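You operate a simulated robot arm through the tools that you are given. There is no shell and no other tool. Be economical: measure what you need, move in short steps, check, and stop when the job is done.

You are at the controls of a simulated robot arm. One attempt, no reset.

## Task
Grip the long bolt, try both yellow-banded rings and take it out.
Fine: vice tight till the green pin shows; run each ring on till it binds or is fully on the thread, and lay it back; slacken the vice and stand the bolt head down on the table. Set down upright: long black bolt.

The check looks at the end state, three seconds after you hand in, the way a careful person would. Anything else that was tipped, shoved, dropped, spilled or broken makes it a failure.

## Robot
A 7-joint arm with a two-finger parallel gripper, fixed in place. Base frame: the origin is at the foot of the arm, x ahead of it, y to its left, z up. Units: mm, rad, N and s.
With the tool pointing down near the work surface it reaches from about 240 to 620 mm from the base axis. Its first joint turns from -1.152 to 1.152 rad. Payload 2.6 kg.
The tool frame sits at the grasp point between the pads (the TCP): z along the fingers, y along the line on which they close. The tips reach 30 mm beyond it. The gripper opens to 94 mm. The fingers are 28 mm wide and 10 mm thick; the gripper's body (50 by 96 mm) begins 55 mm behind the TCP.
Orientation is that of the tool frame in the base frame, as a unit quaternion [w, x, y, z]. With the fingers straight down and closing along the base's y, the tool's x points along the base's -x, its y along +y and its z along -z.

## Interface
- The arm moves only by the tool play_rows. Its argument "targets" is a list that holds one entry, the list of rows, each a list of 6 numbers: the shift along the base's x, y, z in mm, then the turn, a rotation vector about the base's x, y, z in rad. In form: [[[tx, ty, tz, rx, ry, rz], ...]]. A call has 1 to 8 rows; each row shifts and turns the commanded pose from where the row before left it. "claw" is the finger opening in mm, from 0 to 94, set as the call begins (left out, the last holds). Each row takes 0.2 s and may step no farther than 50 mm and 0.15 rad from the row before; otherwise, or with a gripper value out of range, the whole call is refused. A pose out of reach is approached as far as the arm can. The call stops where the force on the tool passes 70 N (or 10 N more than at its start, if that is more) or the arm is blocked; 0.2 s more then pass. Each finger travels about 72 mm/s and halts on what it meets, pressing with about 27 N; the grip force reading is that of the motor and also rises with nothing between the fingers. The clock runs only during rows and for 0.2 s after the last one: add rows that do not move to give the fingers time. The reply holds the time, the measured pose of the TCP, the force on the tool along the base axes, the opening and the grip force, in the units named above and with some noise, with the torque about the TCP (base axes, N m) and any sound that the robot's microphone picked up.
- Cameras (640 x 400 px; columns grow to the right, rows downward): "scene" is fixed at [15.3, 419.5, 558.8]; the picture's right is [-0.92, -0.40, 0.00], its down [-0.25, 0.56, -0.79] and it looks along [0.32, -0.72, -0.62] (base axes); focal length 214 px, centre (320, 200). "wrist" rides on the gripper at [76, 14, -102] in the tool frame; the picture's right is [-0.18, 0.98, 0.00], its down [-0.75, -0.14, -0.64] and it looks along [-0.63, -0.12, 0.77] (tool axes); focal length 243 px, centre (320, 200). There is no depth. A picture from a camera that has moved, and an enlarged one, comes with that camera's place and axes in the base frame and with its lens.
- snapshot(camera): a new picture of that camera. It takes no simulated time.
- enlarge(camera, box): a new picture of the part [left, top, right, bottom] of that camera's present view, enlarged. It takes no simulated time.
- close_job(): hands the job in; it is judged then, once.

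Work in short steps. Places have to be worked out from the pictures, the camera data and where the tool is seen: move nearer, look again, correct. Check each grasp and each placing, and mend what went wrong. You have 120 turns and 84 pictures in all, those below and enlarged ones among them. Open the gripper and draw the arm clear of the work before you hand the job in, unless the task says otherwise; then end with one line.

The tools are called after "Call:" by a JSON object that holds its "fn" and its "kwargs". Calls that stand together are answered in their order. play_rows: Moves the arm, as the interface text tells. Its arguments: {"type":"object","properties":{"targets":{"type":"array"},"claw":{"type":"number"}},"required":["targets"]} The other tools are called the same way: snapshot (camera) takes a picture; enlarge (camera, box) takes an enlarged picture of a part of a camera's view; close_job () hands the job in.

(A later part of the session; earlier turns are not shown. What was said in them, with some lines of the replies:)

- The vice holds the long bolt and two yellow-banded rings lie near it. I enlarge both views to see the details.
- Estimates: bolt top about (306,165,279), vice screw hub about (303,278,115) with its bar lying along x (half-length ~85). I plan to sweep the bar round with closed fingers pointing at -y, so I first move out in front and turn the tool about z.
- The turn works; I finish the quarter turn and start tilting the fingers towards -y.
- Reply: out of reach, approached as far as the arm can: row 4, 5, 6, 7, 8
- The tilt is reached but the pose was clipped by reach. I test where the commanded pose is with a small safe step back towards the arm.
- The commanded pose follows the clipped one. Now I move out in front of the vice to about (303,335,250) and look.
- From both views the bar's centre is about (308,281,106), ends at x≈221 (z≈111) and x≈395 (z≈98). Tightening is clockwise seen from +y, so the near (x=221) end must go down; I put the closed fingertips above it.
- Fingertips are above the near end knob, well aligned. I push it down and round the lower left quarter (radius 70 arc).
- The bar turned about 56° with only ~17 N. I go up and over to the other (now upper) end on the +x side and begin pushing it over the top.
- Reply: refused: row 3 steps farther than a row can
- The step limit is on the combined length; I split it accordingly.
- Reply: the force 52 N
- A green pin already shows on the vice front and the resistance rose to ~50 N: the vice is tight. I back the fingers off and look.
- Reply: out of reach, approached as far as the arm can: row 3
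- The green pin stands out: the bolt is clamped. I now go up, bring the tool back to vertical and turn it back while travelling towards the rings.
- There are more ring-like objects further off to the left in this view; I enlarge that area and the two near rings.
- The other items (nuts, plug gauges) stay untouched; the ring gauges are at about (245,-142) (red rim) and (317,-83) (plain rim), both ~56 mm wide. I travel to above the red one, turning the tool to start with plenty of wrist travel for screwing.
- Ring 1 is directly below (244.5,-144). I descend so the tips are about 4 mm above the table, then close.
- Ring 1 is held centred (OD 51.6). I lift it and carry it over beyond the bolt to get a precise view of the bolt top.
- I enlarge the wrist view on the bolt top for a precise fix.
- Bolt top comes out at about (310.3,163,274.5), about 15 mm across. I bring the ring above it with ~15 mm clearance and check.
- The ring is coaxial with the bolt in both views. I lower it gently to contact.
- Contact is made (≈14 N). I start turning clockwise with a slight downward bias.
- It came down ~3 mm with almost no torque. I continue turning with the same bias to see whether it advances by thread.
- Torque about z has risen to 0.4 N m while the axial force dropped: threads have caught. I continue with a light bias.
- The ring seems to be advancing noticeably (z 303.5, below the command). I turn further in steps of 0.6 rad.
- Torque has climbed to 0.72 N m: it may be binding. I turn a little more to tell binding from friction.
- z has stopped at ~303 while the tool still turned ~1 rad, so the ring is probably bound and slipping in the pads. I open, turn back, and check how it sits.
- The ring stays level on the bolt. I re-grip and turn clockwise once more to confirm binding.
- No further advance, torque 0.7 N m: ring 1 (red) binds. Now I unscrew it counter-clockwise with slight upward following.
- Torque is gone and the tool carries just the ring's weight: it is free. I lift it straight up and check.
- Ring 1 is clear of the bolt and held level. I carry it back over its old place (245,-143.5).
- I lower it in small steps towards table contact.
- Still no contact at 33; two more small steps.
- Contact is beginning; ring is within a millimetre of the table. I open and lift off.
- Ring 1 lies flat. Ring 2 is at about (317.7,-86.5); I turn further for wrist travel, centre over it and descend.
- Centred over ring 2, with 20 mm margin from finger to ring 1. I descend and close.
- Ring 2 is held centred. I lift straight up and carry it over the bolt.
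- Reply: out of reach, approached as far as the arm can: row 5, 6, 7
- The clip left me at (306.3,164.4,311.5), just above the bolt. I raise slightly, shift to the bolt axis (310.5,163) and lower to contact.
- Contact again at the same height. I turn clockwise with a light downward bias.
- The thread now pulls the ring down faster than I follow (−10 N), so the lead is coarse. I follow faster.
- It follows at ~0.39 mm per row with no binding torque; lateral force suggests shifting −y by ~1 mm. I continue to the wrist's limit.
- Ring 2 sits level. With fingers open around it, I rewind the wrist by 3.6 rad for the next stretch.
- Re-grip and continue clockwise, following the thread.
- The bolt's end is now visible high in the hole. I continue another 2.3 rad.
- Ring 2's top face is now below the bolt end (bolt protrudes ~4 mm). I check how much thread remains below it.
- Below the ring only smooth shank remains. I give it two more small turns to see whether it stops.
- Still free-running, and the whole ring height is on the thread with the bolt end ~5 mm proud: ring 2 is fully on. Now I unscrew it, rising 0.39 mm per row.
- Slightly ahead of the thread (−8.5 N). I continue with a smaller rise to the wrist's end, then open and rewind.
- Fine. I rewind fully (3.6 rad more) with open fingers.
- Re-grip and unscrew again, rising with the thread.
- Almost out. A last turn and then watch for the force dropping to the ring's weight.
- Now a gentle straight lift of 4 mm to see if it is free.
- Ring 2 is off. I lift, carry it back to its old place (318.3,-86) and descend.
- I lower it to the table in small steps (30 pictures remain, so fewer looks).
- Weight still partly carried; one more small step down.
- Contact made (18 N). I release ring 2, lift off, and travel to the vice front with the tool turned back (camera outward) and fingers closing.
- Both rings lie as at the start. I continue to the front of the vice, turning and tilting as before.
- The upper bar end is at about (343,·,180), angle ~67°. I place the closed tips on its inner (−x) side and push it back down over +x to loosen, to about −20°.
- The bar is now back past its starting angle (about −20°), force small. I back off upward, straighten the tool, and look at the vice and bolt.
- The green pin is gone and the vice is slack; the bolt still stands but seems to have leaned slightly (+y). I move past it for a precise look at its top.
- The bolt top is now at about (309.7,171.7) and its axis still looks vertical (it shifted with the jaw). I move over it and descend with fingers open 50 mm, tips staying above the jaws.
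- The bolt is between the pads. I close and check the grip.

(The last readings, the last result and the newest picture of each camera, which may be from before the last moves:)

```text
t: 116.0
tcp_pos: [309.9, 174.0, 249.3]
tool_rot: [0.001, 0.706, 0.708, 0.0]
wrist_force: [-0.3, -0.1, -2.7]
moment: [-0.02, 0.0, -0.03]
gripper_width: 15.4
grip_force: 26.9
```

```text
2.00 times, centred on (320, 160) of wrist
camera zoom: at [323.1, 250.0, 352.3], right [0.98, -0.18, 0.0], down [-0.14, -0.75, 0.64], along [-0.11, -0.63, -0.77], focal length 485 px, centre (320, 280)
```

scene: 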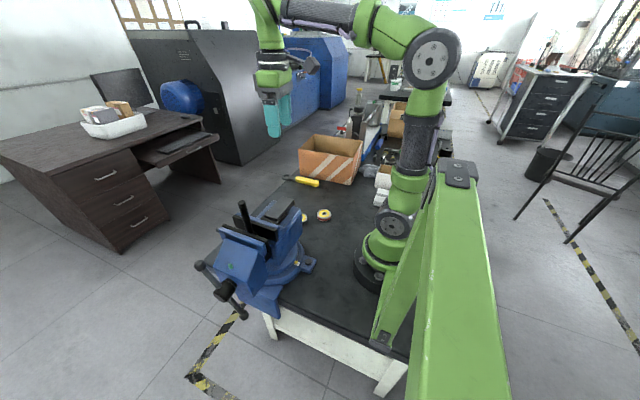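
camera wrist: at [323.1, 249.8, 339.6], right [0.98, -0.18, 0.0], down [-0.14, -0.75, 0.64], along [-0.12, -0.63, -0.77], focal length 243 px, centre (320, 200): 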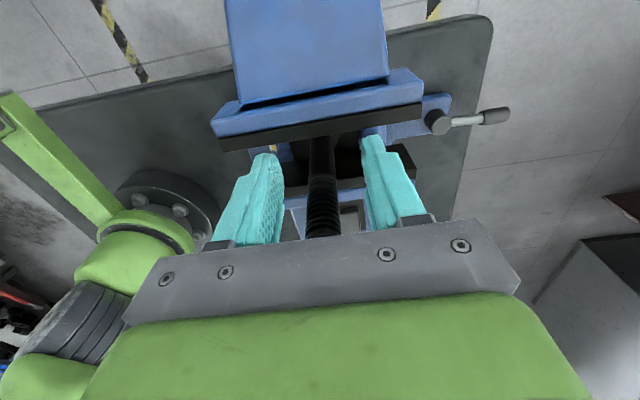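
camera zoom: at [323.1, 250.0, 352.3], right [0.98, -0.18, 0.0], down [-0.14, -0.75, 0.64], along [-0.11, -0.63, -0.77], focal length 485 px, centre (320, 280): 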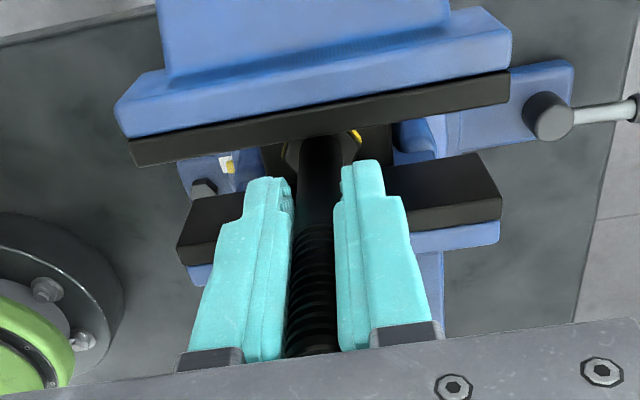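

The bolt rises freely (2.7 N). I continue lifting it out of the jaws.

Call:
{"fn": "play_rows", "kwargs": {"targets": [[[0, 0, 8, 0, 0, 0], [0, 0, 10, 0, 0, 0], [0, 0, 12, 0, 0, 0], [0, 0, 15, 0, 0, 0]]]}}

Call:
{"fn": "play_rows", "kwargs": {"targets": [[[0, 0, 20, 0, 0, 0], [0, 0, 25, 0, 0, 0], [0, 0, 25, 0, 0, 0], [0, 0, 25, 0, 0, 0], [0, 0, 15, 0, 0, 0]]]}}

Call:
{"fn": "enlarge", "kwargs": {"camera": "scene", "box": [180, 80, 330, 240]}}

```text
t: 117.0
tcp_pos: [310.0, 173.5, 295.4]
tool_rot: [0.002, 0.706, 0.708, 0.0]
wrist_force: [-0.4, 0.3, -1.2]
moment: [0.01, 0.01, 0.01]
gripper_width: 15.4
grip_force: 26.7
```

```text
t: 118.2
tcp_pos: [309.9, 173.0, 404.3]
tool_rot: [0.001, 0.706, 0.708, 0.0]
wrist_force: [0.2, -0.4, -2.2]
moment: [0.04, 0.04, 0.0]
gripper_width: 15.5
grip_force: 27.0
```

```text
2.50 times, centred on (255, 160) of scene
camera zoom: at [15.4, 419.5, 558.8], right [-0.92, -0.4, 0.0], down [-0.25, 0.56, -0.79], along [0.32, -0.72, -0.62], focal length 536 px, centre (482, 300)
```

zoom: 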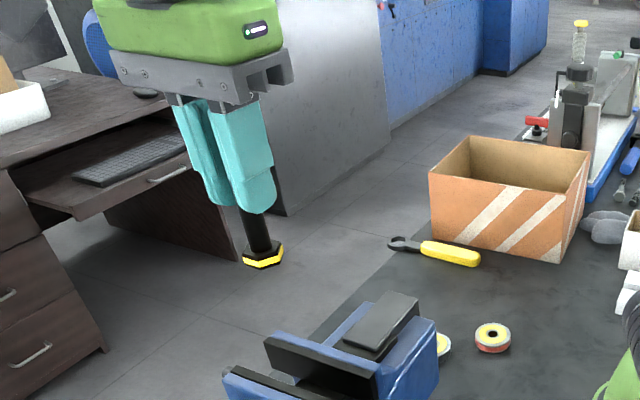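

The bolt is out, upright, with its hex head hanging ~78 mm below the TCP. I carry it to the clear table area at about (315,-185) and descend.

Call:
{"fn": "play_rows", "kwargs": {"targets": [[[0.6, -44.8, 0, 0, 0, 0], [0.6, -44.8, 0, 0, 0, 0], [0.6, -44.8, 0, 0, 0, 0], [0.6, -44.8, 0, 0, 0, 0], [0.6, -44.8, 0, 0, 0, 0], [0.6, -44.8, 0, 0, 0, 0], [0.6, -44.8, 0, 0, 0, 0], [0.6, -44.8, 0, 0, 0, 0]]]}}

Call:
{"fn": "play_rows", "kwargs": {"targets": [[[0, 0, -45, 0, 0, 0], [0, 0, -45, 0, 0, 0], [0, 0, -45, 0, 0, 0], [0, 0, -45, 0, 0, 0], [0, 0, -45, 0, 0, 0], [0, 0, -45, 0, 0, 0], [0, 0, -25, 0, 0, 0]]]}}

Call:
{"fn": "snapshot", "kwargs": {"camera": "wrist"}}

Call:
{"fn": "enlarge", "kwargs": {"camera": "scene", "box": [260, 120, 380, 240]}}

```text
t: 120.0
tcp_pos: [314.6, -185.3, 403.5]
tool_rot: [0.001, 0.706, 0.708, 0.0]
wrist_force: [0.2, 0.1, -2.1]
moment: [0.04, -0.02, 0.01]
gripper_width: 15.6
grip_force: 26.7
```

```text
t: 121.6
tcp_pos: [313.7, -184.3, 108.6]
tool_rot: [0.001, 0.707, 0.707, 0.001]
wrist_force: [-0.7, 0.6, -2.2]
moment: [-0.01, 0.0, -0.02]
gripper_width: 15.3
grip_force: 27.3
```

```text
18 pictures are left
camera wrist: at [327.5, -107.7, 211.4], right [0.98, -0.18, 0.0], down [-0.14, -0.75, 0.64], along [-0.12, -0.63, -0.77], focal length 243 px, centre (320, 200)
```

wrist: 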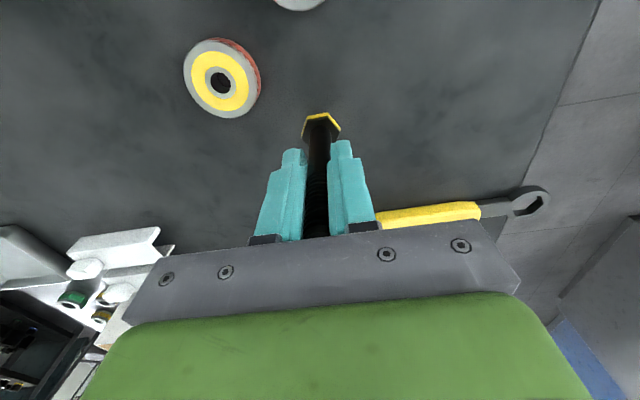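

```text
3.33 times, centred on (320, 180) of scene
camera zoom: at [15.3, 419.5, 558.8], right [-0.92, -0.4, 0.0], down [-0.25, 0.56, -0.79], along [0.32, -0.72, -0.62], focal length 715 px, centre (320, 267)
```

zoom: 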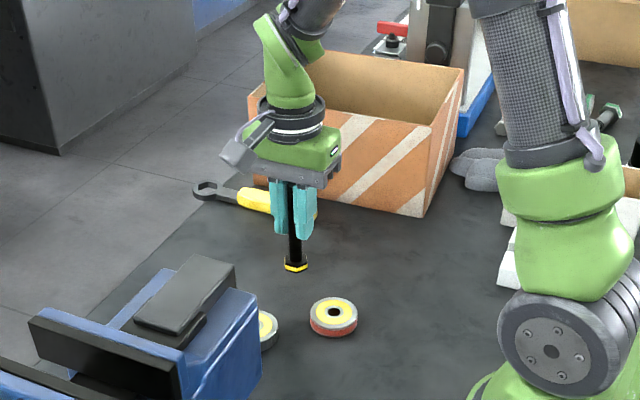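

The spot is clear of rings, wrench and box. I lower to contact in small steps.

Call:
{"fn": "play_rows", "kwargs": {"targets": [[[0, 0, -12, 0, 0, 0], [0, 0, -8, 0, 0, 0], [0, 0, -3, 0, 0, 0], [0, 0, -2, 0, 0, 0]]]}}

Call:
{"fn": "play_rows", "kwargs": {"targets": [[[0, 0, -1, 0, 0, 0], [0, 0, -1, 0, 0, 0], [0, 0, 0, 0, 0, 0]]]}}

```text
t: 122.6
tcp_pos: [313.0, -186.0, 84.1]
tool_rot: [0.001, 0.706, 0.708, 0.0]
wrist_force: [0.4, 0.0, -1.7]
moment: [0.02, 0.01, 0.03]
gripper_width: 15.5
grip_force: 26.6
```

```text
t: 123.4
tcp_pos: [314.3, -185.1, 82.0]
tool_rot: [0.002, 0.706, 0.708, 0.0]
wrist_force: [0.2, 0.7, -2.0]
moment: [0.03, -0.02, -0.05]
gripper_width: 15.4
grip_force: 27.0
```

No contact yet at 82; I check the gap below the head.

Call:
{"fn": "enlarge", "kwargs": {"camera": "wrist", "box": [280, 80, 380, 160]}}

Call:
{"fn": "play_rows", "kwargs": {"targets": [[[0, 0, -1, 0, 0, 0], [0, 0, -1, 0, 0, 0], [0, 0, -1, 0, 0, 0], [0, 0, 0, 0, 0, 0]]]}}

```text
5.00 times, centred on (330, 120) of wrist
camera zoom: at [327.6, -107.9, 184.9], right [0.98, -0.18, 0.0], down [-0.14, -0.75, 0.64], along [-0.12, -0.63, -0.77], focal length 1213 px, centre (270, 600)
```

zoom: 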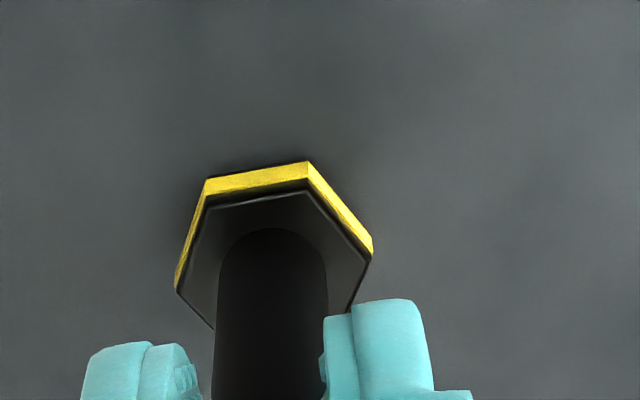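

```text
t: 124.4
tcp_pos: [314.0, -185.4, 79.2]
tool_rot: [0.002, 0.706, 0.708, 0.0]
wrist_force: [-2.3, 1.1, 10.3]
moment: [0.11, 0.46, -0.04]
gripper_width: 15.4
grip_force: 26.5
```

Contact (≈12 N). I relax slightly, open the fingers gently and look before withdrawing.

Call:
{"fn": "play_rows", "kwargs": {"targets": [[[0, 0, 0.5, 0, 0, 0], [0, 0, 0, 0, 0, 0]]]}}

Call:
{"fn": "play_rows", "kwargs": {"targets": [[[0, 0, 0, 0, 0, 0], [0, 0, 0, 0, 0, 0], [0, 0, 0, 0, 0, 0]]], "claw": 60}}

Call:
{"fn": "snapshot", "kwargs": {"camera": "wrist"}}

```text
t: 125.0
tcp_pos: [314.0, -184.8, 79.9]
tool_rot: [0.001, 0.706, 0.708, 0.0]
wrist_force: [0.0, -0.4, 0.0]
moment: [0.07, -0.01, 0.02]
gripper_width: 15.4
grip_force: 27.1
```

```text
t: 125.8
tcp_pos: [313.9, -185.9, 79.7]
tool_rot: [0.001, 0.707, 0.707, 0.0]
wrist_force: [-0.2, 0.0, 0.2]
moment: [-0.03, 0.0, -0.02]
gripper_width: 60.2
grip_force: 0.1
```

```text
15 pictures are left
camera wrist: at [327.7, -108.2, 182.5], right [0.98, -0.18, 0.0], down [-0.14, -0.75, 0.64], along [-0.12, -0.63, -0.77], focal length 243 px, centre (320, 200)
```

wrist: 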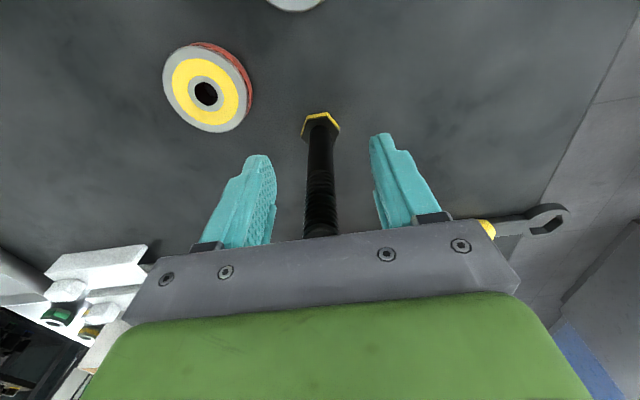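

The bolt stands on its own between the open fingers. I withdraw straight up.

Call:
{"fn": "play_rows", "kwargs": {"targets": [[[0, 0, 20, 0, 0, 0], [0, 0, 40, 0, 0, 0], [0, 0, 48, 0, 0, 0], [0, 0, 48, 0, 0, 0], [0, 0, 48, 0, 0, 0], [0, 0, 48, 0, 0, 0], [0, 20, 40, 0, 0, 0], [0, 30, 20, 0, 0, 0]]]}}

Call:
{"fn": "snapshot", "kwargs": {"camera": "scene"}}

Call:
{"fn": "enlarge", "kwargs": {"camera": "scene", "box": [190, 150, 370, 300]}}

```text
t: 127.6
tcp_pos: [313.8, -135.1, 392.6]
tool_rot: [0.001, 0.707, 0.708, -0.001]
wrist_force: [0.7, 0.3, -0.2]
moment: [-0.02, 0.01, -0.01]
gripper_width: 60.1
grip_force: 0.1
```

```text
14 pictures are left
```

scene: 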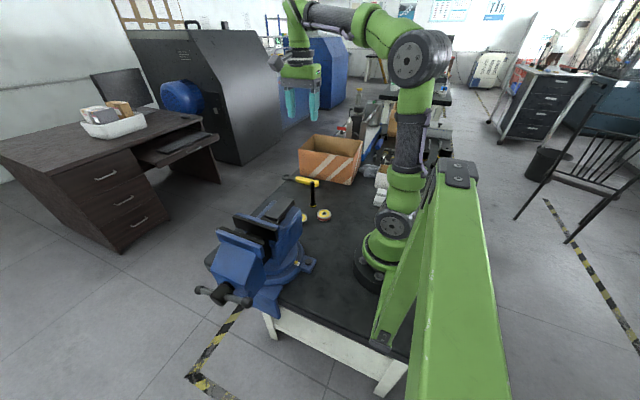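

```text
2.67 times, centred on (280, 225) of scene
camera zoom: at [15.4, 419.5, 558.8], right [-0.92, -0.4, 0.0], down [-0.25, 0.56, -0.79], along [0.32, -0.72, -0.62], focal length 572 px, centre (427, 133)
```

zoom: 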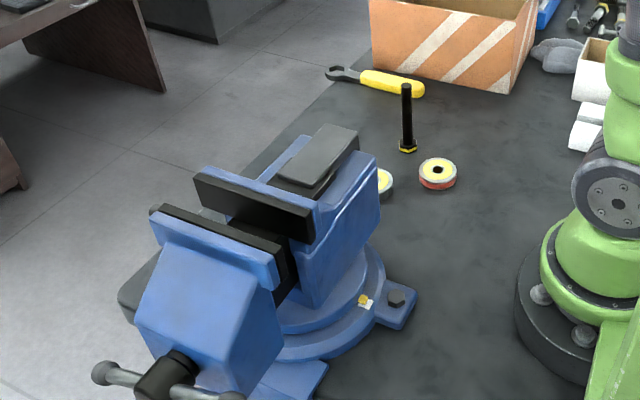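

The bolt stands head down on the table, both rings are flat in their places, the vice is slack, and the arm is clear with the gripper open. I hand in.

Call:
{"fn": "close_job", "kwargs": {}}

```text
The job is handed in.
```

I clamped the bolt until the green pin showed and tried both rings. The red-rimmed ring bound partway. The plain ring went on until the bolt end stood about 5 mm above it, still turning freely, so I did not run it to the end of the thread. Both rings are back in their places, the vice is slack, and the long black bolt stands head down on the table.
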